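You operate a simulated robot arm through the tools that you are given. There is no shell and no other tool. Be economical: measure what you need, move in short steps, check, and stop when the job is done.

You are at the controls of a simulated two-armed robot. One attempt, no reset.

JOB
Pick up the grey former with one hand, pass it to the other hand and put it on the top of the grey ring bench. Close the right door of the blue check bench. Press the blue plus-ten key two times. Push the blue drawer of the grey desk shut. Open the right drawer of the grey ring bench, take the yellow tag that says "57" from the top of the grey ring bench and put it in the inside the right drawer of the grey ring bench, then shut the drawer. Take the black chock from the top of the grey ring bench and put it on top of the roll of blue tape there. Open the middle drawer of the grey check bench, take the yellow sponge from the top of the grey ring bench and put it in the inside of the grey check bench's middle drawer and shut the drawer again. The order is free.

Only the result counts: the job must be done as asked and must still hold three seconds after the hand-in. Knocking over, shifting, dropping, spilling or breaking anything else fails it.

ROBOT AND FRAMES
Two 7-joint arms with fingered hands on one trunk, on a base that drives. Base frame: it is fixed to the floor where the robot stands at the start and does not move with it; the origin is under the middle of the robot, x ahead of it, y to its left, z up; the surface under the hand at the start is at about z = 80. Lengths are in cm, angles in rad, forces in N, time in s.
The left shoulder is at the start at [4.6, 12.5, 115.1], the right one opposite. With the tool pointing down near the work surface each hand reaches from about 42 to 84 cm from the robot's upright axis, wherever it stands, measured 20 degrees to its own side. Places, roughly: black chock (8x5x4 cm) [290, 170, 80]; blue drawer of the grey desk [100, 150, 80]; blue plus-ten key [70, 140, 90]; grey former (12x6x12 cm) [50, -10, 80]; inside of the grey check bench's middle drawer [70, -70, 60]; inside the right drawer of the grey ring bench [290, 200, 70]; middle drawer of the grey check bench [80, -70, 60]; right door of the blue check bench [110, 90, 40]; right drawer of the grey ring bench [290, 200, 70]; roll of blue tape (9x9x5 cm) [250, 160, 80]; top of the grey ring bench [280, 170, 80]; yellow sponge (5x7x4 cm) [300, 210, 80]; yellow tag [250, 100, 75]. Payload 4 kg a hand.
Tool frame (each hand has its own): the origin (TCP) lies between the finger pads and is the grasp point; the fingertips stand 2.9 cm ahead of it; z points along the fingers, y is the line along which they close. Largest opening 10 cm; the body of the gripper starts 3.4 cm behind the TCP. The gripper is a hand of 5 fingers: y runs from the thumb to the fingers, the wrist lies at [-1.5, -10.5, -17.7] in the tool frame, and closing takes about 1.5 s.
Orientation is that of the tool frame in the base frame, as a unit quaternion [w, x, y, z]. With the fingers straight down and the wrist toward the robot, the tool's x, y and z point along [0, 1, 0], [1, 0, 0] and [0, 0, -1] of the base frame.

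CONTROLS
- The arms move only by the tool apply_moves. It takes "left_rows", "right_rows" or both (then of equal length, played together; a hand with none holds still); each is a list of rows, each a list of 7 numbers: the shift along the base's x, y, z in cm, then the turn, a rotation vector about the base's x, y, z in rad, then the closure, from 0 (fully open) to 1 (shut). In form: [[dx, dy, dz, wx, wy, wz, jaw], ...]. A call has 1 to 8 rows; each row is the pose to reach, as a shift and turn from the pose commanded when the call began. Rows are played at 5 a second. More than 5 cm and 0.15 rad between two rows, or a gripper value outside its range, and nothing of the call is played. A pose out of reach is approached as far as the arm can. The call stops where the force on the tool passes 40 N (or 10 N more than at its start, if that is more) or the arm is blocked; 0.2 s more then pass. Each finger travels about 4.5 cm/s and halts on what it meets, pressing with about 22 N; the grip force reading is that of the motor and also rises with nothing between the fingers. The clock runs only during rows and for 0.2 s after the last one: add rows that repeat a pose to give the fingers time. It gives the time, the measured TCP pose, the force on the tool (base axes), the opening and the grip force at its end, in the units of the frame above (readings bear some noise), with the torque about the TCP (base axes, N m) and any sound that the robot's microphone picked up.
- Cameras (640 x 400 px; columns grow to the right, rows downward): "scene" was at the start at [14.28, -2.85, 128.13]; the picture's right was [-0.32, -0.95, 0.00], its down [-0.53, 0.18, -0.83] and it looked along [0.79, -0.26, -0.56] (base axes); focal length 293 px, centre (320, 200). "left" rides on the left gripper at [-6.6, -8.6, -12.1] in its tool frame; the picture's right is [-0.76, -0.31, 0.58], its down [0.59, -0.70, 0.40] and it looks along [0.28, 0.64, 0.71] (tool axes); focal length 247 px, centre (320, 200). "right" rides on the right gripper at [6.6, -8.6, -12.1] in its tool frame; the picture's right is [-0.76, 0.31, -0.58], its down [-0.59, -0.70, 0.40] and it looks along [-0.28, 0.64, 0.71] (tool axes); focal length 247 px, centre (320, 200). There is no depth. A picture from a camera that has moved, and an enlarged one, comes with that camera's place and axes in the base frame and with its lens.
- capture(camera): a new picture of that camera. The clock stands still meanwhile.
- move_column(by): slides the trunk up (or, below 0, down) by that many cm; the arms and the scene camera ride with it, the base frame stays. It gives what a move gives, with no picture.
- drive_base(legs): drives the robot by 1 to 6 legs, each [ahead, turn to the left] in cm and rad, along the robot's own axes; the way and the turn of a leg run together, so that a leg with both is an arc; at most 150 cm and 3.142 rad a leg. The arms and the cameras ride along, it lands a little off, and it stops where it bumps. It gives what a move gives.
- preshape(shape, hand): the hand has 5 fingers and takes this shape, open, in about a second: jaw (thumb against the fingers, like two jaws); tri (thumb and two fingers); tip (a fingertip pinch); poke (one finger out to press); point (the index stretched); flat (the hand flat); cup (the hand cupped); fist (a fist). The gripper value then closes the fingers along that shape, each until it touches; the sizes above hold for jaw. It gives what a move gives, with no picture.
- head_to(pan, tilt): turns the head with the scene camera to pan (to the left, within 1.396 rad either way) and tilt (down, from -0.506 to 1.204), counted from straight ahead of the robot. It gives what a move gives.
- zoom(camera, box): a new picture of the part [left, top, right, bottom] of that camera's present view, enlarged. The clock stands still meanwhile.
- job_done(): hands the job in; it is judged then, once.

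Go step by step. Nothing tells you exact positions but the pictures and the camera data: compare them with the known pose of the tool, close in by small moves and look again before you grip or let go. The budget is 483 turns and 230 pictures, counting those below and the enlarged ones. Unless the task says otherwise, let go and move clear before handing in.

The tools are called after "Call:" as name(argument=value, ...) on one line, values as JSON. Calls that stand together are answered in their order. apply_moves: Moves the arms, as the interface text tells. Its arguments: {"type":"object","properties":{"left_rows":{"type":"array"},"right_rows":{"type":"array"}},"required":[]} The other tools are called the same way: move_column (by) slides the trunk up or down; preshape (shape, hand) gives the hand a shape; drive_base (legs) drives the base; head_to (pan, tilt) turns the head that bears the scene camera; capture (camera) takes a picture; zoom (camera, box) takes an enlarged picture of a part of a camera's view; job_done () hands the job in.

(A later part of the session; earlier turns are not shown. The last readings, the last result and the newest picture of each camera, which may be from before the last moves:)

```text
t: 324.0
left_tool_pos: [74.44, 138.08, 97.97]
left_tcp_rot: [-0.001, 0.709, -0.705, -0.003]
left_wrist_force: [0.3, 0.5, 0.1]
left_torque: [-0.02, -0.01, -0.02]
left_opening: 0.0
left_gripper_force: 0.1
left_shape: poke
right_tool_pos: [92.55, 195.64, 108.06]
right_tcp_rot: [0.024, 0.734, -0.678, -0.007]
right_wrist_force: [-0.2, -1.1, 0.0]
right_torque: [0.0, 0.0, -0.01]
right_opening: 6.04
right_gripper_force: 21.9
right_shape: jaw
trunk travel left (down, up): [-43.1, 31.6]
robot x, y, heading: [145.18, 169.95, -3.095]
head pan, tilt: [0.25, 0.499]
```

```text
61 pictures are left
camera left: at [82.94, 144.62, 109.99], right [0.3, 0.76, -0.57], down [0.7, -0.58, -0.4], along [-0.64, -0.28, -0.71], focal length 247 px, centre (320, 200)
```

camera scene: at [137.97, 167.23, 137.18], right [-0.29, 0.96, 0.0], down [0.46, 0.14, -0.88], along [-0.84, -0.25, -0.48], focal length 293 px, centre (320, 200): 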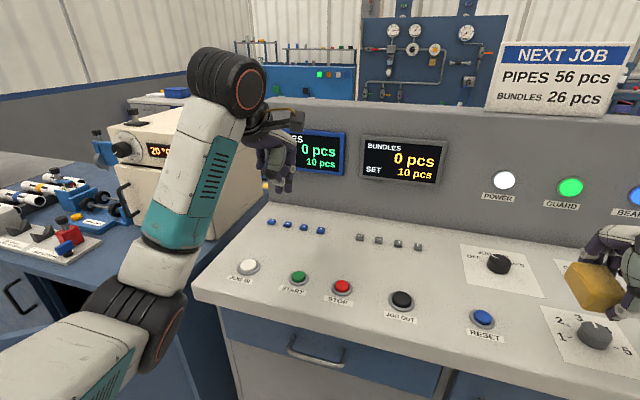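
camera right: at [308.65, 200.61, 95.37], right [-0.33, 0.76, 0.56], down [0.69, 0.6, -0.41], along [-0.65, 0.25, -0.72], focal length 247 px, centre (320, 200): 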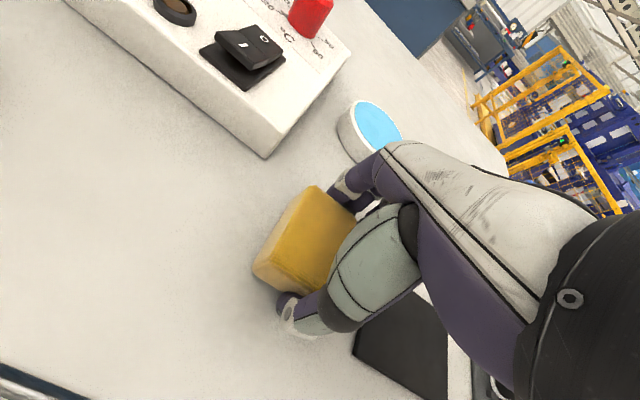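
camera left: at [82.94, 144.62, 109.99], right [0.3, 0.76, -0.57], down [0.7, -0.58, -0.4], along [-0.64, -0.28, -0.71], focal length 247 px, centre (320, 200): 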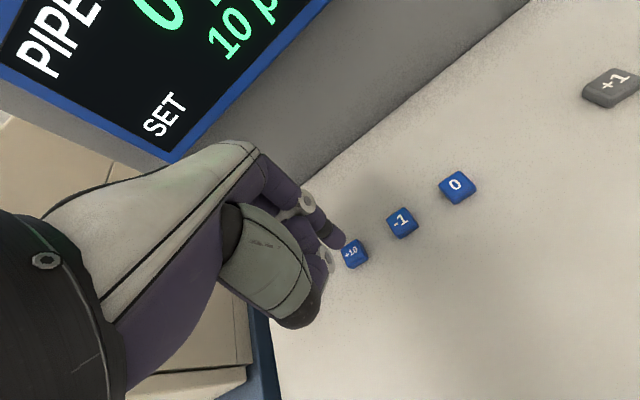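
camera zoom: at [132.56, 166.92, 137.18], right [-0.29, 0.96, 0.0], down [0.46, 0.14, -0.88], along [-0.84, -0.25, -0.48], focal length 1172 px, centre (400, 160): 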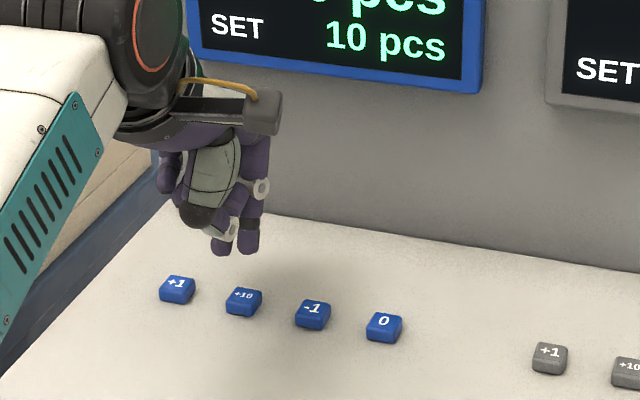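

The tip sits about 0.8 cm off the key in both directions. I'll correct and come down to just above it.

Call:
apply_moves(left_rows=[[-0.8, -0.8, -1, 0, 0, 0, 0], [-0.8, -0.8, -2.5, 0, 0, 0, 0], [-0.8, -0.8, -3.6, 0, 0, 0, 0]])

Call:
zoom(camera="scene", box=[240, 190, 320, 250])

Call:
zoom(camera="left", box=[280, 190, 420, 290])

```text
t: 324.8
left_tool_pos: [73.69, 136.97, 94.25]
left_tcp_rot: [-0.001, 0.71, -0.704, -0.002]
left_wrist_force: [1.0, -0.3, 0.1]
left_torque: [-0.03, 0.01, -0.01]
left_opening: 0.0
left_gripper_force: 0.2
left_shape: poke
right_tool_pos: [92.43, 195.66, 108.06]
right_tcp_rot: [0.024, 0.734, -0.679, -0.006]
right_wrist_force: [0.1, 1.0, -0.2]
right_torque: [0.04, -0.04, -0.02]
right_opening: 6.04
right_gripper_force: 21.9
right_shape: jaw
trunk travel left (down, up): [-43.1, 31.6]
robot x, y, heading: [145.26, 169.96, -3.099]
head pan, tilt: [0.25, 0.499]
```

```text
6.67 times, centred on (280, 220) of scene
camera zoom: at [132.55, 166.91, 137.18], right [-0.29, 0.96, 0.0], down [0.46, 0.14, -0.88], along [-0.84, -0.25, -0.48], focal length 1953 px, centre (587, 67)
```

zoom: 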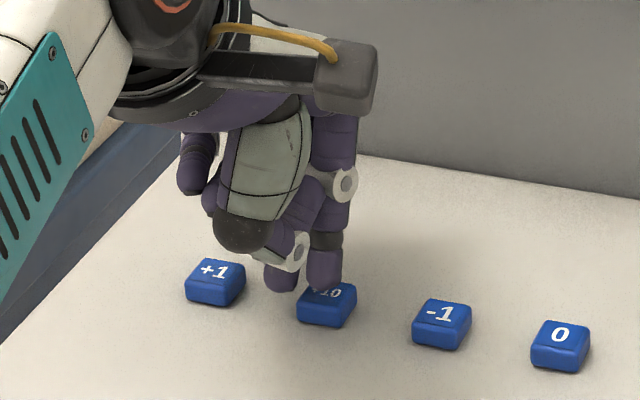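

```text
4.00 times, centred on (350, 240) of left
camera zoom: at [82.18, 143.65, 106.24], right [0.3, 0.76, -0.57], down [0.71, -0.58, -0.4], along [-0.64, -0.28, -0.71], focal length 988 px, centre (200, 40)
```

zoom: 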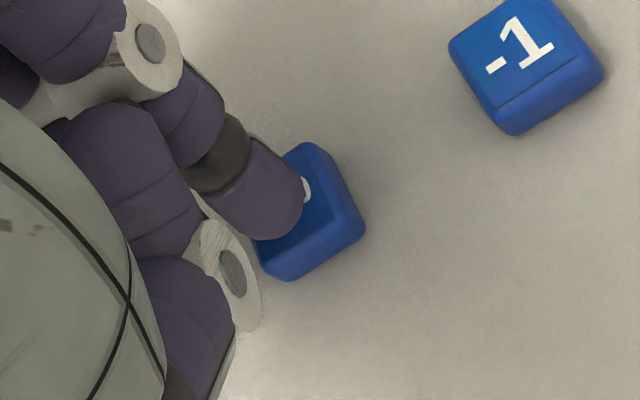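

The fingertip is just over the +10 key. I'll nudge 0.4 cm toward its centre and press gently, then come back up.

Call:
apply_moves(left_rows=[[-0.1, 0.4, 0, 0, 0, 0, 0], [-0.1, 0.4, -0.5, 0, 0, 0, 0], [-0.1, 0.4, -0.9, 0, 0, 0, 0]])

```text
t: 325.6
left_tool_pos: [73.49, 137.59, 93.69]
left_tcp_rot: [0.001, 0.709, -0.705, -0.004]
left_wrist_force: [-0.8, 0.2, 6.5]
left_torque: [-0.05, -0.01, 0.02]
left_opening: 0.01
left_gripper_force: 0.1
left_shape: poke
right_tool_pos: [92.5, 195.58, 108.19]
right_tcp_rot: [0.023, 0.734, -0.678, -0.008]
right_wrist_force: [-0.3, 0.2, -0.9]
right_torque: [0.01, -0.01, -0.02]
right_opening: 6.03
right_gripper_force: 22.8
right_shape: jaw
trunk travel left (down, up): [-43.1, 31.6]
robot x, y, heading: [145.26, 169.87, -3.098]
head pan, tilt: [0.25, 0.499]
heard: click
```

I heard a click, so that's one press. I'll lift and check the display.

Call:
apply_moves(left_rows=[[0, 0, 0.8, 0, 0, 0, 0], [0, 0, 1.6, 0, 0, 0, 0], [0, 0, 1.6, 0, 0, 0, 0]])

Call:
zoom(camera="scene", box=[250, 110, 450, 250])

```text
t: 326.4
left_tool_pos: [73.55, 137.62, 95.02]
left_tcp_rot: [-0.002, 0.71, -0.704, -0.002]
left_wrist_force: [1.2, 0.0, 0.7]
left_torque: [0.02, -0.01, 0.03]
left_opening: 0.02
left_gripper_force: 0.1
left_shape: poke
right_tool_pos: [92.45, 195.62, 108.23]
right_tcp_rot: [0.023, 0.735, -0.678, -0.008]
right_wrist_force: [0.3, -0.4, -0.8]
right_torque: [0.05, 0.01, 0.0]
right_opening: 6.02
right_gripper_force: 22.5
right_shape: jaw
trunk travel left (down, up): [-43.1, 31.6]
robot x, y, heading: [145.36, 169.84, -3.099]
head pan, tilt: [0.25, 0.499]
```

```text
2.86 times, centred on (350, 180) of scene
camera zoom: at [132.56, 166.92, 137.18], right [-0.29, 0.96, 0.0], down [0.46, 0.14, -0.88], along [-0.84, -0.25, -0.48], focal length 837 px, centre (234, 257)
```

zoom: 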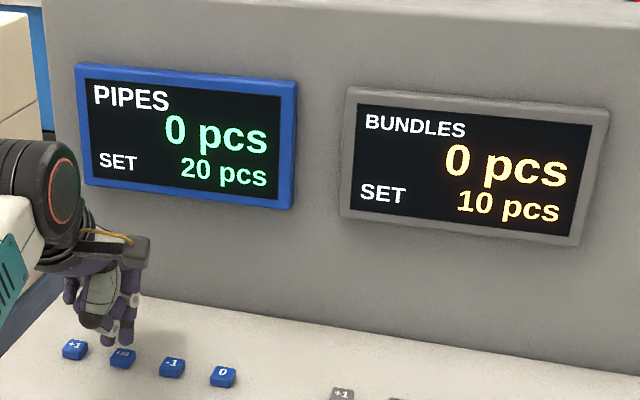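

The PIPES set count went from 10 to 20, so the press registered. Second press now.

Call:
apply_moves(left_rows=[[0, 0, -0.8, 0, 0, 0, 0], [0, 0, -1.3, 0, 0, 0, 0], [0, 0, -1.7, 0, 0, 0, 0]])

```text
t: 327.2
left_tool_pos: [73.53, 137.54, 93.69]
left_tcp_rot: [0.001, 0.709, -0.705, -0.004]
left_wrist_force: [-1.3, -0.4, 8.1]
left_torque: [-0.03, 0.05, -0.01]
left_opening: 0.0
left_gripper_force: 0.0
left_shape: poke
right_tool_pos: [92.54, 195.69, 108.23]
right_tcp_rot: [0.024, 0.734, -0.679, -0.008]
right_wrist_force: [-0.9, -0.7, 0.5]
right_torque: [-0.01, -0.01, 0.02]
right_opening: 6.03
right_gripper_force: 21.1
right_shape: jaw
trunk travel left (down, up): [-43.1, 31.6]
robot x, y, heading: [145.28, 169.76, -3.102]
head pan, tilt: [0.25, 0.499]
heard: click
```

Call:
apply_moves(left_rows=[[0, 0, 1, 0, 0, 0, 0], [0, 0, 3, 0, 0, 0, 0], [1, 0, 7, 0, 0, 0, 0], [2, 0, 11, 0, 0, 0, 0], [3, 0, 15, 0, 0, 0, 0], [4, 0, 18, 0, 0, 0, 0]])

Call:
capture(camera="scene")

```text
t: 328.6
left_tool_pos: [77.66, 137.49, 111.48]
left_tcp_rot: [-0.001, 0.709, -0.705, -0.004]
left_wrist_force: [-0.2, 0.1, -0.6]
left_torque: [0.0, 0.01, -0.01]
left_opening: 0.0
left_gripper_force: 0.0
left_shape: poke
right_tool_pos: [92.38, 195.73, 108.17]
right_tcp_rot: [0.023, 0.734, -0.679, -0.008]
right_wrist_force: [-1.1, 0.5, -0.8]
right_torque: [-0.01, -0.01, -0.03]
right_opening: 6.04
right_gripper_force: 21.6
right_shape: jaw
trunk travel left (down, up): [-43.1, 31.6]
robot x, y, heading: [145.21, 169.61, -3.096]
head pan, tilt: [0.25, 0.499]
```

```text
57 pictures are left
camera scene: at [132.59, 166.93, 137.19], right [-0.29, 0.96, 0.0], down [0.46, 0.14, -0.88], along [-0.84, -0.25, -0.48], focal length 293 px, centre (320, 200)
```

scene: 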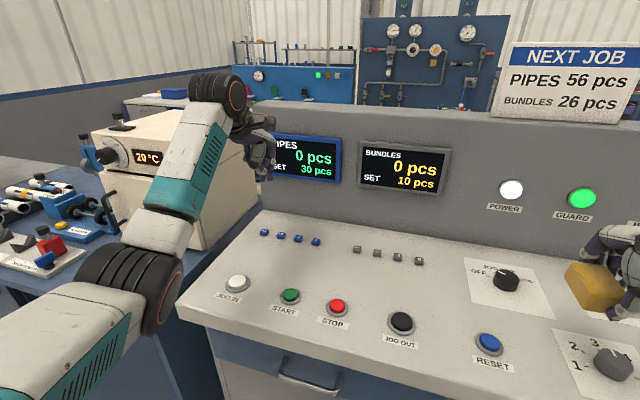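

The set count now shows 30, so the two presses are done. Next is the blue check bench's right door; I'll back away and look at it.

Call:
drive_base(legs=[[-38, 0.0]])

Call:
preshape(shape="jaw", hand="left")

Call:
head_to(pan=0.85, tilt=0.75)

Call:
capture(camera="scene")

```text
t: 331.0
left_tool_pos: [115.51, 139.02, 111.37]
left_tcp_rot: [-0.001, 0.71, -0.704, -0.004]
left_wrist_force: [0.3, 0.0, 1.1]
left_torque: [-0.02, -0.04, 0.01]
left_opening: 0.0
left_gripper_force: 0.0
left_shape: poke
right_tool_pos: [130.43, 197.03, 108.23]
right_tcp_rot: [0.023, 0.735, -0.678, -0.008]
right_wrist_force: [-0.2, -0.3, -0.4]
right_torque: [0.0, -0.02, -0.02]
right_opening: 6.04
right_gripper_force: 22.2
right_shape: jaw
trunk travel left (down, up): [-43.1, 31.6]
robot x, y, heading: [183.28, 171.47, -3.097]
head pan, tilt: [0.25, 0.499]
```

```text
t: 331.9
left_tool_pos: [115.49, 138.99, 111.45]
left_tcp_rot: [-0.001, 0.71, -0.704, -0.003]
left_wrist_force: [-0.3, 0.0, -1.1]
left_torque: [-0.01, 0.01, 0.01]
left_opening: 9.99
left_gripper_force: 0.1
left_shape: jaw
right_tool_pos: [130.29, 197.2, 108.08]
right_tcp_rot: [0.023, 0.735, -0.678, -0.007]
right_wrist_force: [0.0, 0.4, 0.3]
right_torque: [0.01, -0.01, -0.02]
right_opening: 6.04
right_gripper_force: 22.0
right_shape: jaw
trunk travel left (down, up): [-43.1, 31.6]
robot x, y, heading: [182.89, 171.39, -3.098]
head pan, tilt: [0.25, 0.499]
```

```text
t: 332.9
left_tool_pos: [115.58, 138.89, 111.3]
left_tcp_rot: [0.0, 0.71, -0.704, -0.003]
left_wrist_force: [0.5, -0.9, -0.2]
left_torque: [0.03, 0.01, 0.02]
left_opening: 9.98
left_gripper_force: 0.0
left_shape: jaw
right_tool_pos: [130.27, 197.21, 108.15]
right_tcp_rot: [0.023, 0.735, -0.678, -0.007]
right_wrist_force: [-0.3, -0.3, 0.2]
right_torque: [0.03, -0.03, -0.04]
right_opening: 6.03
right_gripper_force: 22.2
right_shape: jaw
trunk travel left (down, up): [-43.1, 31.6]
robot x, y, heading: [183.44, 171.44, -3.092]
head pan, tilt: [0.85, 0.75]
```

```text
56 pictures are left
camera scene: at [173.96, 164.8, 134.99], right [-0.78, 0.63, 0.0], down [0.43, 0.53, -0.73], along [-0.46, -0.57, -0.68], focal length 293 px, centre (320, 200)
```

scene: 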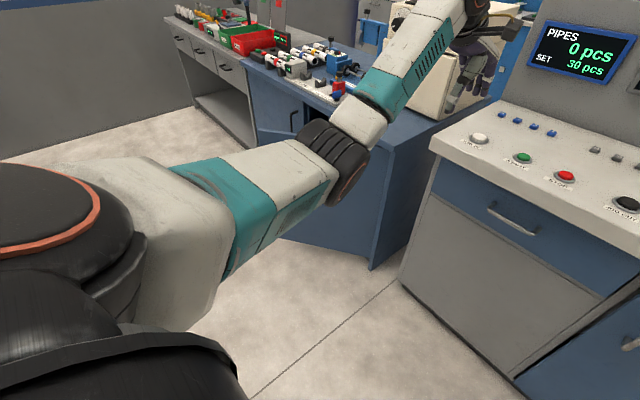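

The door is hinged near [98, 112] and its free edge stands out at about [120, 66]. I'll move down the aisle to y≈98, facing it.

Call:
drive_base(legs=[[0, 1.53], [74, 0], [0, -1.57]])

Call:
head_to(pan=0.0, tilt=0.75)

Call:
capture(camera="scene")

```text
t: 344.8
left_tool_pos: [117.1, 68.12, 111.4]
left_tcp_rot: [0.0, -0.7, 0.715, 0.003]
left_wrist_force: [-0.1, 1.3, 0.7]
left_torque: [-0.01, -0.04, -0.06]
left_opening: 9.96
left_gripper_force: 0.0
left_shape: jaw
right_tool_pos: [133.62, 126.02, 108.16]
right_tcp_rot: [0.023, 0.725, -0.688, -0.008]
right_wrist_force: [0.3, 0.2, -0.2]
right_torque: [0.02, 0.0, -0.02]
right_opening: 6.01
right_gripper_force: 22.4
right_shape: jaw
trunk travel left (down, up): [-43.1, 31.6]
robot x, y, heading: [185.62, 98.55, -3.122]
head pan, tilt: [0.85, 0.75]
```

```text
t: 345.9
left_tool_pos: [117.18, 68.07, 111.44]
left_tcp_rot: [0.0, -0.7, 0.714, 0.003]
left_wrist_force: [0.1, 1.0, -0.1]
left_torque: [-0.01, 0.04, 0.0]
left_opening: 9.99
left_gripper_force: 0.1
left_shape: jaw
right_tool_pos: [133.63, 125.99, 108.15]
right_tcp_rot: [0.023, 0.724, -0.689, -0.007]
right_wrist_force: [0.0, 0.6, -0.5]
right_torque: [0.03, 0.01, -0.02]
right_opening: 5.99
right_gripper_force: 21.8
right_shape: jaw
trunk travel left (down, up): [-43.1, 31.6]
robot x, y, heading: [185.87, 98.66, -3.127]
head pan, tilt: [0.0, 0.75]
```

```text
55 pictures are left
camera scene: at [173.39, 98.39, 134.99], right [-0.02, 1.0, 0.0], down [0.68, 0.01, -0.73], along [-0.73, -0.01, -0.68], focal length 293 px, centre (320, 200)
```

scene: 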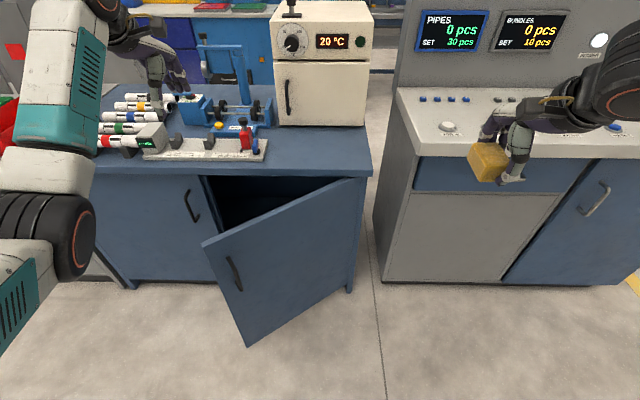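

The door's free edge is at [127, 68] and the hinge at [101, 109]. I'll push it with the closed left hand at about two-thirds of its width, below the bench lip: first tilt and close the hand while backing it clear.

Call:
apply_moves(left_rows=[[3, 2.5, 0, 0, 0.14, 0, 0.3], [6, 5, 0, 0, 0.28, 0, 0.6], [9.5, 8, 0, 0, 0.42, 0, 1], [13, 10.5, 0, 0, 0.56, 0, 1], [16.5, 13.5, 0, 0, 0.7, 0, 1]])

Call:
move_column(by=-40)

Call:
capture(camera="scene")

```text
t: 347.1
left_tool_pos: [133.8, 81.77, 111.32]
left_tcp_rot: [-0.244, -0.656, 0.671, 0.242]
left_wrist_force: [0.1, -0.5, 0.1]
left_torque: [-0.01, -0.02, 0.02]
left_opening: 0.02
left_gripper_force: 0.0
left_shape: jaw
right_tool_pos: [133.7, 125.9, 108.27]
right_tcp_rot: [0.023, 0.725, -0.688, -0.008]
right_wrist_force: [0.4, -0.1, -0.6]
right_torque: [-0.01, 0.02, -0.01]
right_opening: 6.02
right_gripper_force: 22.2
right_shape: jaw
trunk travel left (down, up): [-43.1, 31.6]
robot x, y, heading: [185.63, 98.78, -3.125]
head pan, tilt: [0.0, 0.75]
```

```text
t: 351.0
left_tool_pos: [130.85, 81.57, 58.34]
left_tcp_rot: [-0.143, -0.685, 0.699, 0.148]
left_wrist_force: [0.2, 0.7, -0.3]
left_torque: [0.01, -0.02, 0.0]
left_opening: 0.01
left_gripper_force: 22.1
left_shape: jaw
right_tool_pos: [133.7, 125.85, 68.19]
right_tcp_rot: [0.024, 0.725, -0.688, -0.008]
right_wrist_force: [-0.6, 0.4, 0.5]
right_torque: [-0.03, 0.01, 0.01]
right_opening: 6.01
right_gripper_force: 21.8
right_shape: jaw
trunk travel left (down, up): [-3.1, 71.6]
robot x, y, heading: [185.51, 98.92, -3.119]
head pan, tilt: [0.0, 0.75]
```

```text
54 pictures are left
camera scene: at [159.78, 98.17, 93.41], right [-0.02, 1.0, 0.0], down [0.68, 0.01, -0.73], along [-0.73, -0.01, -0.68], focal length 293 px, centre (320, 200)
```

scene: 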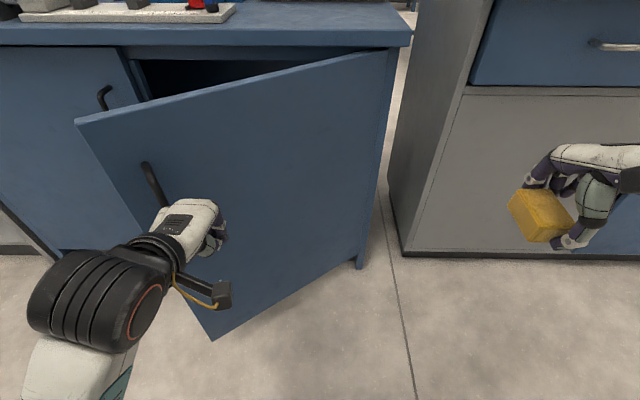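

The hand is at z≈58, in front of the door and below the bench lip. I'll push it inward step by step.

Call:
apply_moves(left_rows=[[-2, 0, 0, 0, 0, 0, 1], [-4, -0.5, 0, 0, 0, 0, 1], [-6, -1, 0, 0, 0, 0, 1], [-8, -1.5, 0, 0, 0, 0, 1], [-10, -2, 0, 0, 0, 0, 1], [-12, -2.3, 0, 0, 0, 0, 1], [-14, -2.6, 0, 0, 0, 0, 1], [-16, -2.9, 0, 0, 0, 0, 1]])

Call:
capture(camera="scene")

```text
t: 352.8
left_tool_pos: [114.98, 78.53, 58.22]
left_tcp_rot: [-0.143, -0.686, 0.698, 0.147]
left_wrist_force: [0.9, 0.3, -0.3]
left_torque: [0.02, 0.01, 0.01]
left_opening: 0.01
left_gripper_force: 22.0
left_shape: jaw
right_tool_pos: [133.69, 126.01, 68.14]
right_tcp_rot: [0.023, 0.725, -0.688, -0.008]
right_wrist_force: [-0.5, 0.7, 0.2]
right_torque: [-0.02, 0.01, 0.0]
right_opening: 5.99
right_gripper_force: 21.9
right_shape: jaw
trunk travel left (down, up): [-3.1, 71.6]
robot x, y, heading: [185.5, 98.84, -3.125]
head pan, tilt: [0.0, 0.75]
```

```text
53 pictures are left
camera scene: at [159.77, 98.17, 93.4], right [-0.02, 1.0, 0.0], down [0.68, 0.01, -0.73], along [-0.73, -0.01, -0.68], focal length 293 px, centre (320, 200)
```

scene: 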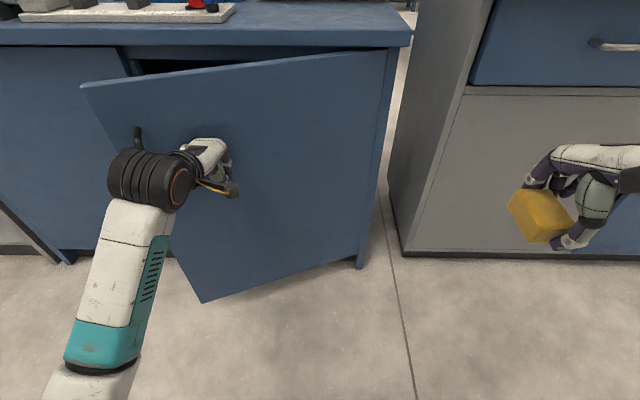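

The door is swinging in. I'll continue.

Call:
apply_moves(left_rows=[[-1.5, -0.3, 0, 0, 0, 0, 1], [-3, -0.5, 0, 0, 0, 0, 1], [-4.5, -0.7, 0, 0, 0, 0, 1], [-6, -0.8, 0, 0, 0, 0, 1], [-7.5, -0.9, 0, 0, 0, 0, 1], [-9, -1, 0, 0, 0, 0, 1]])

Call:
capture(camera="scene")

```text
t: 354.2
left_tool_pos: [105.74, 77.71, 58.26]
left_tcp_rot: [-0.143, -0.685, 0.699, 0.148]
left_wrist_force: [-0.1, 1.0, -0.7]
left_torque: [0.0, 0.01, 0.0]
left_opening: 0.0
left_gripper_force: 22.3
left_shape: jaw
right_tool_pos: [133.56, 126.0, 68.11]
right_tcp_rot: [0.022, 0.725, -0.689, -0.008]
right_wrist_force: [0.2, 0.2, 0.4]
right_torque: [-0.01, -0.01, 0.01]
right_opening: 6.01
right_gripper_force: 22.2
right_shape: jaw
trunk travel left (down, up): [-3.1, 71.6]
robot x, y, heading: [185.97, 98.43, -3.126]
head pan, tilt: [0.0, 0.75]
```

```text
52 pictures are left
camera scene: at [159.77, 98.17, 93.4], right [-0.02, 1.0, 0.0], down [0.68, 0.01, -0.73], along [-0.73, -0.01, -0.68], focal length 293 px, centre (320, 200)
```

scene: 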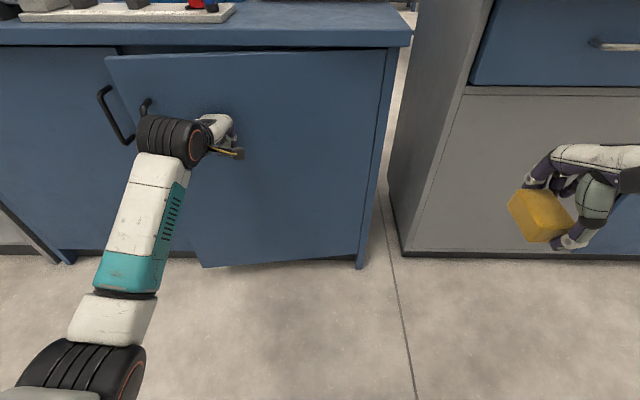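

Call:
apply_moves(left_rows=[[-1, 0, 0, 0, 0, 0, 1], [-2, 0, 0, 0, 0, 0, 1], [-3, 0, 0, 0, 0, 0, 1], [-4, 0, 0, 0, 0, 0, 1], [-5, 0, 0, 0, 0, 0, 1], [-6, 0, 0, 0, 0, 0, 1]])

Call:
capture(camera="scene")

```text
t: 355.6
left_tool_pos: [100.0, 77.49, 58.27]
left_tcp_rot: [-0.143, -0.685, 0.699, 0.147]
left_wrist_force: [17.0, 0.2, 2.4]
left_torque: [-0.04, 0.44, 0.19]
left_opening: 0.02
left_gripper_force: 21.8
left_shape: jaw
right_tool_pos: [133.63, 125.86, 68.16]
right_tcp_rot: [0.023, 0.726, -0.688, -0.008]
right_wrist_force: [-0.4, 0.2, -0.1]
right_torque: [0.02, -0.03, -0.02]
right_opening: 6.0
right_gripper_force: 21.7
right_shape: jaw
trunk travel left (down, up): [-3.1, 71.6]
robot x, y, heading: [186.0, 98.91, -3.129]
head pan, tilt: [0.0, 0.75]
```

```text
51 pictures are left
camera scene: at [159.88, 98.16, 93.45], right [-0.02, 1.0, 0.0], down [0.68, 0.01, -0.73], along [-0.73, -0.01, -0.68], focal length 293 px, centre (320, 200)
```

scene: 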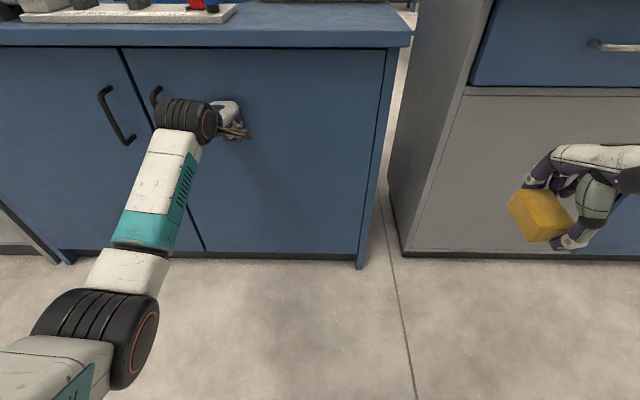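

The door is flush and shut. I'll back the left hand straight out.

Call:
apply_moves(left_rows=[[2, 0, 0, 0, 0, 0, 1], [6, 0, 0, 0, 0, 0, 1], [10, 0, 0, 0, 0, 0, 1], [14, 0, 0, 0, 0, 0, 1], [18, 0, 0, 0, 0, 0, 0.6], [22, 0, 0, 0, 0, 0, 0.3], [26, 0, 2, 0, 0, 0, 0]])

Call:
capture(camera="scene")

```text
t: 357.2
left_tool_pos: [125.88, 77.55, 60.36]
left_tcp_rot: [-0.143, -0.685, 0.699, 0.147]
left_wrist_force: [-0.4, 0.7, 0.1]
left_torque: [0.02, -0.03, 0.0]
left_opening: 5.32
left_gripper_force: 0.2
left_shape: jaw
right_tool_pos: [133.69, 125.92, 68.04]
right_tcp_rot: [0.023, 0.724, -0.689, -0.009]
right_wrist_force: [0.2, -0.1, -1.6]
right_torque: [-0.02, -0.01, -0.01]
right_opening: 6.0
right_gripper_force: 21.6
right_shape: jaw
trunk travel left (down, up): [-3.1, 71.6]
robot x, y, heading: [185.72, 98.51, -3.126]
head pan, tilt: [0.0, 0.75]
```

```text
50 pictures are left
camera scene: at [159.76, 98.18, 93.4], right [-0.02, 1.0, 0.0], down [0.68, 0.01, -0.73], along [-0.73, -0.01, -0.68], focal length 293 px, centre (320, 200)
```

scene: 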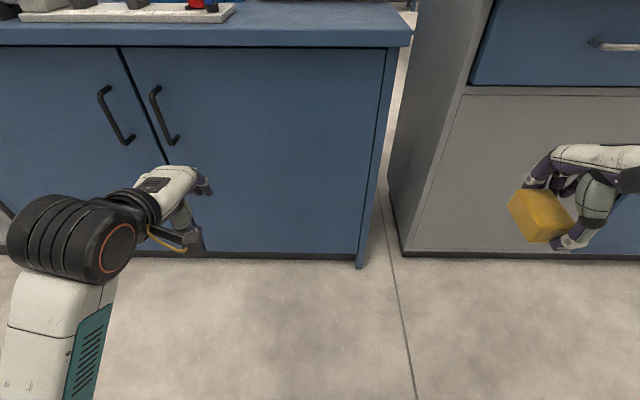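

Door done. Last part: the grey check bench's middle drawer. I'll raise the trunk, turn down the aisle and look.

Call:
move_column(by=38)

Call:
drive_base(legs=[[0, 1.555]])

Call:
head_to(pan=-0.4, tilt=0.45)

Call:
capture(camera="scene")

```text
t: 360.8
left_tool_pos: [125.79, 77.63, 98.34]
left_tcp_rot: [-0.143, -0.685, 0.699, 0.148]
left_wrist_force: [-0.2, -0.5, 0.5]
left_torque: [0.05, 0.01, 0.0]
left_opening: 9.98
left_gripper_force: 0.2
left_shape: jaw
right_tool_pos: [133.6, 125.84, 106.16]
right_tcp_rot: [0.023, 0.724, -0.689, -0.007]
right_wrist_force: [0.3, 0.8, 0.4]
right_torque: [0.02, -0.02, -0.02]
right_opening: 5.99
right_gripper_force: 22.2
right_shape: jaw
trunk travel left (down, up): [-41.1, 33.6]
robot x, y, heading: [185.92, 98.68, -3.121]
head pan, tilt: [0.0, 0.75]
```

```text
t: 365.1
left_tool_pos: [205.35, 38.11, 98.23]
left_tcp_rot: [0.205, 0.978, -0.02, -0.005]
left_wrist_force: [0.4, 0.2, -0.1]
left_torque: [0.0, 0.03, 0.0]
left_opening: 9.98
left_gripper_force: 0.0
left_shape: jaw
right_tool_pos: [157.26, 47.17, 106.15]
right_tcp_rot: [0.022, 1.0, 0.014, 0.011]
right_wrist_force: [0.0, -0.6, -1.2]
right_torque: [0.01, 0.04, 0.0]
right_opening: 6.0
right_gripper_force: 22.4
right_shape: jaw
trunk travel left (down, up): [-41.1, 33.6]
robot x, y, heading: [185.74, 98.53, -1.576]
head pan, tilt: [0.0, 0.75]
```

```text
t: 366.0
left_tool_pos: [205.37, 38.09, 98.24]
left_tcp_rot: [0.205, 0.978, -0.021, -0.006]
left_wrist_force: [0.0, 0.4, -0.2]
left_torque: [-0.03, 0.03, 0.01]
left_opening: 10.0
left_gripper_force: 0.1
left_shape: jaw
right_tool_pos: [157.28, 47.09, 106.22]
right_tcp_rot: [0.022, 1.0, 0.014, 0.011]
right_wrist_force: [0.3, 0.0, 0.0]
right_torque: [-0.04, 0.0, 0.03]
right_opening: 5.99
right_gripper_force: 21.6
right_shape: jaw
trunk travel left (down, up): [-41.1, 33.6]
robot x, y, heading: [185.61, 98.35, -1.577]
head pan, tilt: [-0.4, 0.45]
```

```text
49 pictures are left
camera scene: at [182.22, 85.61, 135.6], right [-0.92, 0.39, 0.0], down [0.17, 0.4, -0.9], along [-0.35, -0.83, -0.44], focal length 293 px, centre (320, 200)
```

scene: 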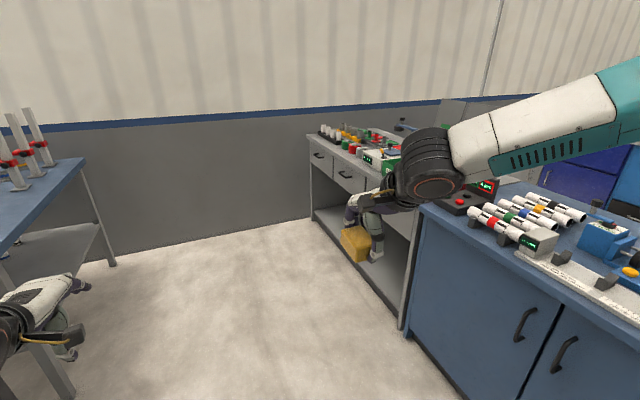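

The grey check bench has three drawers at its front, x≈103, with the middle one centred near y=-65. I'll drive down and face it with the drawer to my left.

Call:
drive_base(legs=[[143, 0], [0, -1.57]])

Call:
head_to(pan=0.2, tilt=0.65)

Call:
capture(camera="scene")

```text
t: 377.0
left_tool_pos: [123.6, -61.33, 98.23]
left_tcp_rot: [-0.139, -0.666, 0.717, 0.152]
left_wrist_force: [0.4, -0.2, -0.3]
left_torque: [-0.01, -0.01, -0.02]
left_opening: 9.99
left_gripper_force: 0.0
left_shape: jaw
right_tool_pos: [134.04, -13.43, 106.11]
right_tcp_rot: [-0.023, -0.706, 0.708, 0.007]
right_wrist_force: [-0.1, 0.8, 0.4]
right_torque: [-0.01, -0.01, 0.01]
right_opening: 5.98
right_gripper_force: 22.3
right_shape: jaw
trunk travel left (down, up): [-41.1, 33.6]
robot x, y, heading: [184.9, -43.24, 3.103]
head pan, tilt: [-0.4, 0.45]
```

```text
t: 378.0
left_tool_pos: [123.57, -61.17, 98.22]
left_tcp_rot: [-0.139, -0.666, 0.717, 0.152]
left_wrist_force: [0.3, 0.4, 0.0]
left_torque: [0.0, -0.01, 0.02]
left_opening: 10.0
left_gripper_force: 0.2
left_shape: jaw
right_tool_pos: [134.03, -13.5, 106.12]
right_tcp_rot: [-0.022, -0.706, 0.708, 0.008]
right_wrist_force: [0.0, -0.3, -0.2]
right_torque: [-0.02, 0.01, 0.02]
right_opening: 6.0
right_gripper_force: 21.6
right_shape: jaw
trunk travel left (down, up): [-41.1, 33.6]
robot x, y, heading: [184.66, -43.25, 3.1]
head pan, tilt: [0.201, 0.649]
```

```text
48 pictures are left
camera scene: at [171.67, -44.74, 133.82], right [-0.16, 0.99, 0.0], down [0.6, 0.1, -0.8], along [-0.79, -0.13, -0.6], focal length 293 px, centre (320, 200)
```

scene: 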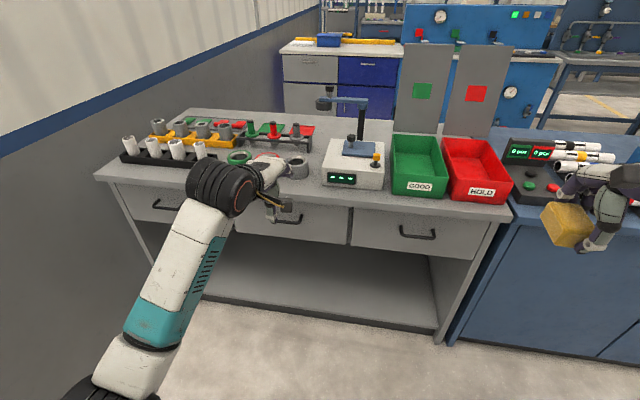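

The middle drawer's handle is at about [103.5, -67, 71.4], 11 cm long. I'll set the left hand to the overhand tilt, part-closed, then lower the trunk 31 cm.

Call:
apply_moves(left_rows=[[1, -1.3, 3, 0, 0.1, 0.018, 0.3], [2, -2.6, 6, 0, 0.2, 0.036, 0.6], [3, -4, 9, 0, 0.3, 0.054, 0.62], [4, -5.6, 12.5, 0, 0.41, 0.07, 0.62]])

Call:
move_column(by=-31)

Call:
capture(camera="left")

Call:
capture(camera="scene")

```text
t: 379.0
left_tool_pos: [127.73, -66.75, 110.64]
left_tcp_rot: [-0.288, -0.646, 0.65, 0.278]
left_wrist_force: [0.2, -0.7, -0.2]
left_torque: [0.02, -0.02, 0.01]
left_opening: 3.84
left_gripper_force: 0.1
left_shape: jaw
right_tool_pos: [133.96, -13.38, 106.08]
right_tcp_rot: [-0.023, -0.706, 0.707, 0.009]
right_wrist_force: [-0.1, 1.3, -0.6]
right_torque: [0.02, 0.0, -0.01]
right_opening: 6.0
right_gripper_force: 21.6
right_shape: jaw
trunk travel left (down, up): [-41.1, 33.6]
robot x, y, heading: [184.77, -43.7, 3.105]
head pan, tilt: [0.201, 0.649]
```

```text
t: 382.1
left_tool_pos: [127.08, -66.82, 77.94]
left_tcp_rot: [-0.274, -0.651, 0.656, 0.266]
left_wrist_force: [-0.6, -0.5, 0.3]
left_torque: [0.0, 0.0, -0.02]
left_opening: 3.81
left_gripper_force: 0.1
left_shape: jaw
right_tool_pos: [134.04, -13.57, 75.28]
right_tcp_rot: [-0.023, -0.707, 0.707, 0.008]
right_wrist_force: [-0.1, -1.0, 1.0]
right_torque: [0.02, 0.01, 0.0]
right_opening: 5.99
right_gripper_force: 21.4
right_shape: jaw
trunk travel left (down, up): [-10.1, 64.6]
robot x, y, heading: [184.5, -43.42, 3.108]
head pan, tilt: [0.201, 0.649]
```

```text
47 pictures are left
camera left: at [141.57, -60.29, 80.24], right [-0.19, 0.75, -0.64], down [0.22, -0.6, -0.77], along [-0.96, -0.28, -0.05], focal length 247 px, centre (320, 200)
```

left: 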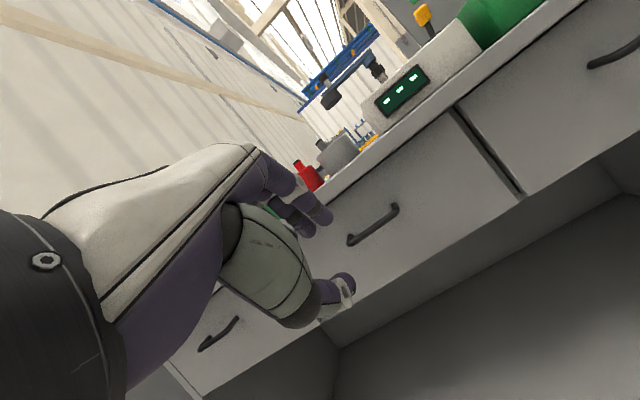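

```text
46 pictures are left
camera scene: at [161.72, -44.4, 101.77], right [-0.16, 0.99, 0.0], down [0.6, 0.1, -0.8], along [-0.79, -0.13, -0.6], focal length 293 px, centre (320, 200)
```

scene: 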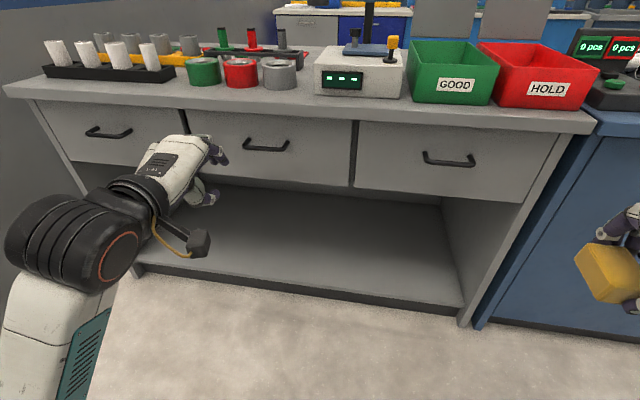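

The handle is set back under the bench lip, at about [98, -68.7, 68]. I'll bring the hand close in front and re-measure.

Call:
apply_moves(left_rows=[[-4, -0.4, 0, 0, 0, 0, 0.62], [-8, -0.8, 0, 0, 0, 0, 0.62], [-12, -1.2, 0, 0, 0, 0, 0.62], [-15.5, -1.6, -0.3, 0, 0, 0, 0.62], [-18.5, -1.8, -0.6, 0, 0, 0, 0.62]])

Call:
capture(camera="left")

Call:
zoom(camera="scene", box=[180, 90, 340, 200])

```text
t: 383.3
left_tool_pos: [108.34, -68.76, 77.25]
left_tcp_rot: [-0.275, -0.652, 0.655, 0.265]
left_wrist_force: [-0.4, -0.1, 0.7]
left_torque: [-0.03, 0.01, -0.02]
left_opening: 3.83
left_gripper_force: 0.0
left_shape: jaw
right_tool_pos: [134.02, -13.43, 75.18]
right_tcp_rot: [-0.023, -0.707, 0.707, 0.008]
right_wrist_force: [0.7, 0.3, -0.3]
right_torque: [0.01, 0.0, -0.05]
right_opening: 5.96
right_gripper_force: 22.5
right_shape: jaw
trunk travel left (down, up): [-10.1, 64.6]
robot x, y, heading: [184.52, -43.78, 3.101]
head pan, tilt: [0.201, 0.649]
```

```text
45 pictures are left
camera left: at [122.94, -62.27, 79.54], right [-0.19, 0.75, -0.64], down [0.22, -0.6, -0.77], along [-0.96, -0.28, -0.05], focal length 247 px, centre (320, 200)
```

left: 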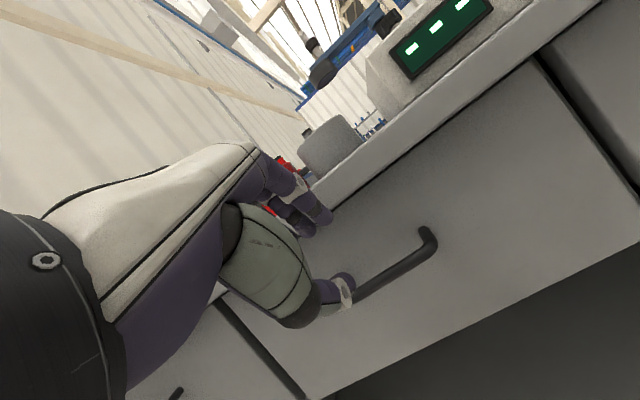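

```text
3.64 times, centred on (260, 145) of scene
camera zoom: at [161.7, -44.4, 101.75], right [-0.16, 0.99, 0.0], down [0.6, 0.1, -0.8], along [-0.79, -0.13, -0.6], focal length 1065 px, centre (538, 400)
```

zoom: 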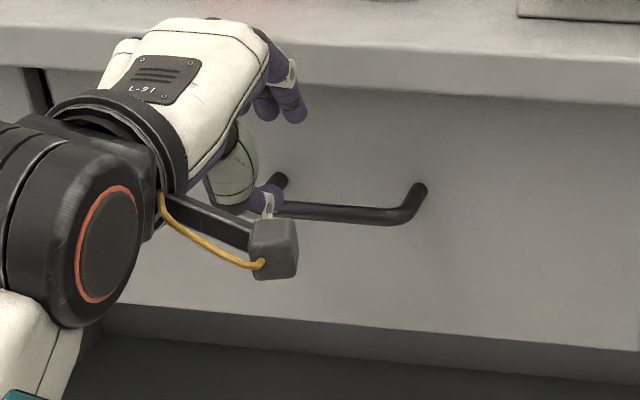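

The bar is at x≈99.7, z≈69, y -72.7 to -63.4. I'll slide in diagonally so the fingers pass behind it.

Call:
apply_moves(left_rows=[[-1.6, 0.2, -1.8, 0, 0, 0, 0.62], [-3.3, 0.4, -3.6, 0, 0, 0, 0.62], [-4.8, 0.5, -5.2, 0, 0, 0, 0.62], [-5.9, 0.5, -6.3, 0, 0, 0, 0.62]])

Call:
capture(camera="left")

```text
t: 384.3
left_tool_pos: [102.35, -68.14, 71.14]
left_tcp_rot: [-0.275, -0.652, 0.655, 0.265]
left_wrist_force: [0.9, -0.4, 0.4]
left_torque: [0.01, 0.0, 0.04]
left_opening: 3.84
left_gripper_force: 0.0
left_shape: jaw
right_tool_pos: [133.91, -13.52, 75.18]
right_tcp_rot: [-0.022, -0.707, 0.707, 0.008]
right_wrist_force: [0.5, -0.3, -0.9]
right_torque: [0.04, -0.03, 0.03]
right_opening: 5.98
right_gripper_force: 21.7
right_shape: jaw
trunk travel left (down, up): [-10.1, 64.6]
robot x, y, heading: [184.4, -43.26, 3.107]
head pan, tilt: [0.201, 0.649]
```

```text
43 pictures are left
camera left: at [116.97, -61.64, 73.41], right [-0.19, 0.75, -0.64], down [0.22, -0.6, -0.77], along [-0.96, -0.28, -0.05], focal length 247 px, centre (320, 200)
```

left: 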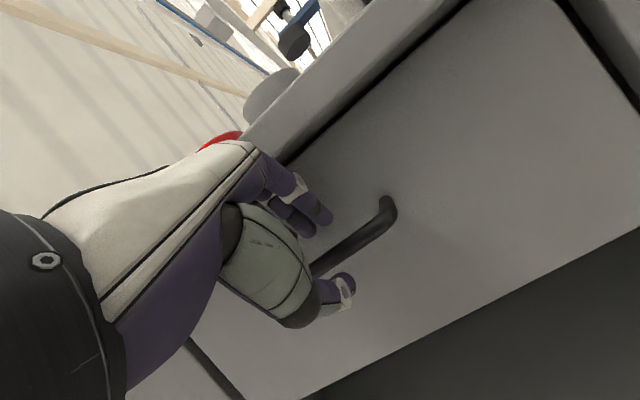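

The bar lies between fingers and thumb, as on the other drawer. A bit deeper, then close.

Call:
apply_moves(left_rows=[[-0.5, 0, -0.5, 0, 0, 0, 0.62], [-1, 0, -1.1, 0, 0, 0, 0.62], [-1, 0, -1.1, 0, 0, 0, 0.85], [-1, 0, -1.1, 0, 0, 0, 1], [-1, 0, -1.1, 0, 0, 0, 1], [-1, 0, -1.1, 0, 0, 0, 1], [-1, 0, -1.1, 0, 0, 0, 1]])

Call:
apply_moves(left_rows=[[1, 0, 0, 0, 0, 0, 1], [2, 0, 0, 0, 0, 0, 1], [3, 0, 0, 0, 0, 0, 1], [4, 0, 0, 0, 0, 0, 1]])

Call:
capture(camera="scene")

```text
t: 385.9
left_tool_pos: [101.47, -68.21, 69.79]
left_tcp_rot: [-0.273, -0.652, 0.656, 0.265]
left_wrist_force: [-3.3, -0.1, -2.6]
left_torque: [-0.15, 0.05, -0.02]
left_opening: 0.0
left_gripper_force: 22.3
left_shape: jaw
right_tool_pos: [133.98, -13.38, 75.15]
right_tcp_rot: [-0.022, -0.706, 0.707, 0.008]
right_wrist_force: [0.2, -0.7, -0.8]
right_torque: [-0.01, 0.0, 0.0]
right_opening: 6.0
right_gripper_force: 21.9
right_shape: jaw
trunk travel left (down, up): [-10.1, 64.6]
robot x, y, heading: [184.78, -43.27, 3.109]
head pan, tilt: [0.201, 0.649]
```

```text
t: 386.9
left_tool_pos: [105.52, -68.23, 69.83]
left_tcp_rot: [-0.273, -0.652, 0.656, 0.265]
left_wrist_force: [1.2, -1.8, -2.3]
left_torque: [-0.16, 0.01, -0.03]
left_opening: 0.0
left_gripper_force: 22.0
left_shape: jaw
right_tool_pos: [134.01, -13.5, 75.17]
right_tcp_rot: [-0.023, -0.707, 0.707, 0.008]
right_wrist_force: [0.1, 0.0, 0.0]
right_torque: [-0.03, 0.02, 0.0]
right_opening: 5.99
right_gripper_force: 22.2
right_shape: jaw
trunk travel left (down, up): [-10.1, 64.6]
robot x, y, heading: [184.38, -43.29, 3.108]
head pan, tilt: [0.201, 0.649]
```

```text
42 pictures are left
camera scene: at [161.68, -44.42, 101.74], right [-0.16, 0.99, 0.0], down [0.6, 0.1, -0.8], along [-0.79, -0.13, -0.61], focal length 293 px, centre (320, 200)
```

scene: 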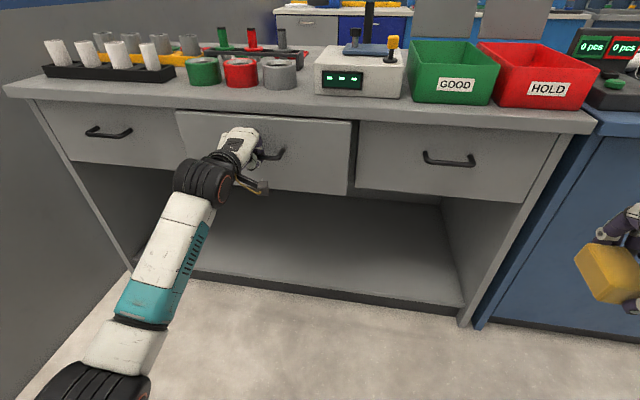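

The drawer is moving. I'll pull it further out.

Call:
apply_moves(left_rows=[[2, 0, 0, 0, 0, 0, 1], [4, 0, 0, 0, 0, 0, 1], [6, 0, 0, 0, 0, 0, 1], [8, 0, 0, 0, 0, 0, 1], [10, 0, 0, 0, 0, 0, 1], [12, 0, 0, 0, 0, 0, 1], [14, 0, 0, 0, 0, 0, 1], [16, 0, 0, 0, 0, 0, 1]])

Call:
capture(camera="scene")

```text
t: 388.7
left_tool_pos: [121.65, -68.18, 69.78]
left_tcp_rot: [-0.275, -0.651, 0.656, 0.265]
left_wrist_force: [1.4, -6.5, -6.1]
left_torque: [-0.1, -0.04, -0.03]
left_opening: 0.01
left_gripper_force: 22.6
left_shape: jaw
right_tool_pos: [133.95, -13.57, 75.14]
right_tcp_rot: [-0.022, -0.707, 0.707, 0.009]
right_wrist_force: [-0.5, 0.8, -1.3]
right_torque: [-0.03, 0.0, -0.02]
right_opening: 6.01
right_gripper_force: 21.7
right_shape: jaw
trunk travel left (down, up): [-10.1, 64.6]
robot x, y, heading: [184.72, -43.21, 3.103]
head pan, tilt: [0.201, 0.649]
```

```text
41 pictures are left
camera scene: at [161.68, -44.47, 101.75], right [-0.16, 0.99, 0.0], down [0.6, 0.1, -0.8], along [-0.79, -0.13, -0.61], focal length 293 px, centre (320, 200)
```

scene: 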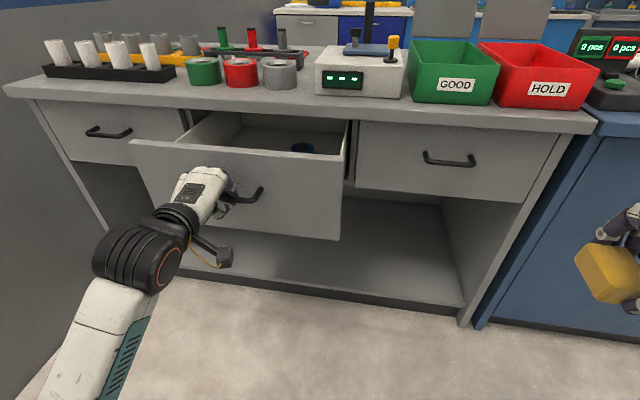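

It's open about 20 cm, with a small blue item inside at the back right. I'll release the handle and withdraw.

Call:
apply_moves(left_rows=[[0, 0, 0, 0, 0, 0, 0.8], [0, 0, 0, 0, 0, 0, 0.62], [0, 0, 0, 0, 0, 0, 0.6], [1.2, 0, 1.3, 0, 0, 0, 0.6], [2.4, 0, 2.7, 0, 0, 0, 0.6], [4.5, 0, 5, 0, 0, 0, 0.6], [7, 0, 8, 0, 0, 0, 0.5], [9.5, 0, 11, 0, 0, 0, 0.5]])

Call:
capture(camera="scene")

```text
t: 390.5
left_tool_pos: [127.35, -69.31, 80.29]
left_tcp_rot: [-0.274, -0.65, 0.657, 0.266]
left_wrist_force: [0.0, -0.4, -0.7]
left_torque: [-0.01, 0.01, -0.04]
left_opening: 5.01
left_gripper_force: 0.0
left_shape: jaw
left hand out of reach, approached as far as the arm can: row 7, 8
right_tool_pos: [134.04, -13.51, 75.16]
right_tcp_rot: [-0.023, -0.706, 0.707, 0.008]
right_wrist_force: [-0.4, -0.2, -0.8]
right_torque: [-0.02, -0.01, 0.01]
right_opening: 5.98
right_gripper_force: 21.8
right_shape: jaw
trunk travel left (down, up): [-10.1, 64.6]
robot x, y, heading: [184.61, -43.57, 3.101]
head pan, tilt: [0.201, 0.649]
```

```text
40 pictures are left
camera scene: at [161.72, -44.4, 101.76], right [-0.16, 0.99, 0.0], down [0.6, 0.1, -0.8], along [-0.79, -0.13, -0.6], focal length 293 px, centre (320, 200)
```

scene: 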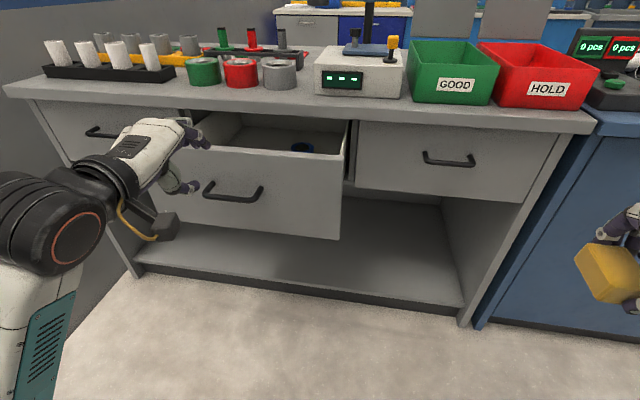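

The drawer is open and my hand is free. I'll raise the trunk, turn left in place so the drawer comes to the right hand's side, and roll slightly closer.

Call:
move_column(by=25)

Call:
drive_base(legs=[[0, 0.65], [8, 0]])

Call:
head_to(pan=-0.35, tilt=0.75)

Call:
capture(camera="scene")

```text
t: 393.1
left_tool_pos: [127.33, -69.48, 105.23]
left_tcp_rot: [-0.275, -0.652, 0.656, 0.264]
left_wrist_force: [0.4, -0.5, 0.4]
left_torque: [0.01, -0.02, 0.01]
left_opening: 4.98
left_gripper_force: 0.0
left_shape: jaw
right_tool_pos: [134.01, -13.43, 100.27]
right_tcp_rot: [-0.023, -0.707, 0.707, 0.008]
right_wrist_force: [0.1, -0.1, -0.4]
right_torque: [0.02, -0.01, 0.02]
right_opening: 6.0
right_gripper_force: 21.9
right_shape: jaw
trunk travel left (down, up): [-35.1, 39.6]
robot x, y, heading: [184.58, -43.43, 3.105]
head pan, tilt: [0.201, 0.649]
```

```text
t: 396.0
left_tool_pos: [148.65, -103.66, 105.24]
left_tcp_rot: [0.345, 0.828, -0.411, -0.162]
left_wrist_force: [-0.5, -0.3, -0.1]
left_torque: [0.02, 0.02, -0.02]
left_opening: 4.98
left_gripper_force: 0.1
left_shape: jaw
right_tool_pos: [119.7, -55.33, 100.02]
right_tcp_rot: [0.025, 0.897, -0.441, 0.0]
right_wrist_force: [-1.3, -0.8, -0.5]
right_torque: [0.02, 0.03, 0.03]
right_opening: 5.98
right_gripper_force: 22.0
right_shape: jaw
trunk travel left (down, up): [-35.1, 39.6]
robot x, y, heading: [178.48, -48.04, -2.52]
head pan, tilt: [0.201, 0.649]
```

```text
t: 396.9
left_tool_pos: [148.74, -103.65, 105.21]
left_tcp_rot: [0.346, 0.828, -0.41, -0.162]
left_wrist_force: [-0.8, 0.7, -0.6]
left_torque: [0.03, -0.02, 0.0]
left_opening: 4.98
left_gripper_force: 0.1
left_shape: jaw
right_tool_pos: [119.79, -55.24, 100.07]
right_tcp_rot: [0.024, 0.897, -0.441, -0.001]
right_wrist_force: [0.4, -0.5, 0.0]
right_torque: [-0.01, -0.01, -0.01]
right_opening: 5.98
right_gripper_force: 21.5
right_shape: jaw
trunk travel left (down, up): [-35.1, 39.6]
robot x, y, heading: [178.64, -48.47, -2.523]
head pan, tilt: [-0.351, 0.75]
```

```text
39 pictures are left
camera scene: at [165.69, -53.68, 126.86], right [-0.27, 0.96, 0.0], down [0.66, 0.18, -0.73], along [-0.7, -0.2, -0.68], focal length 293 px, centre (320, 200)
```

scene: 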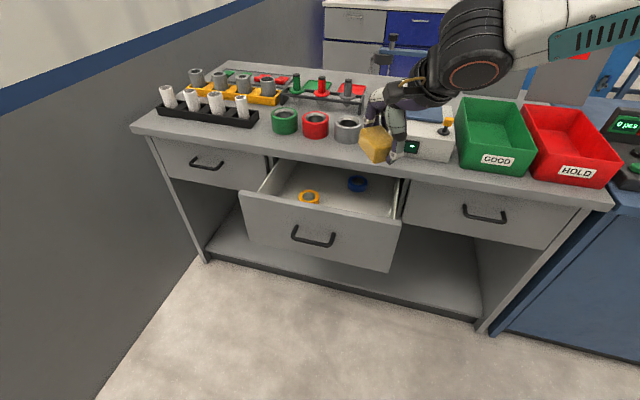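

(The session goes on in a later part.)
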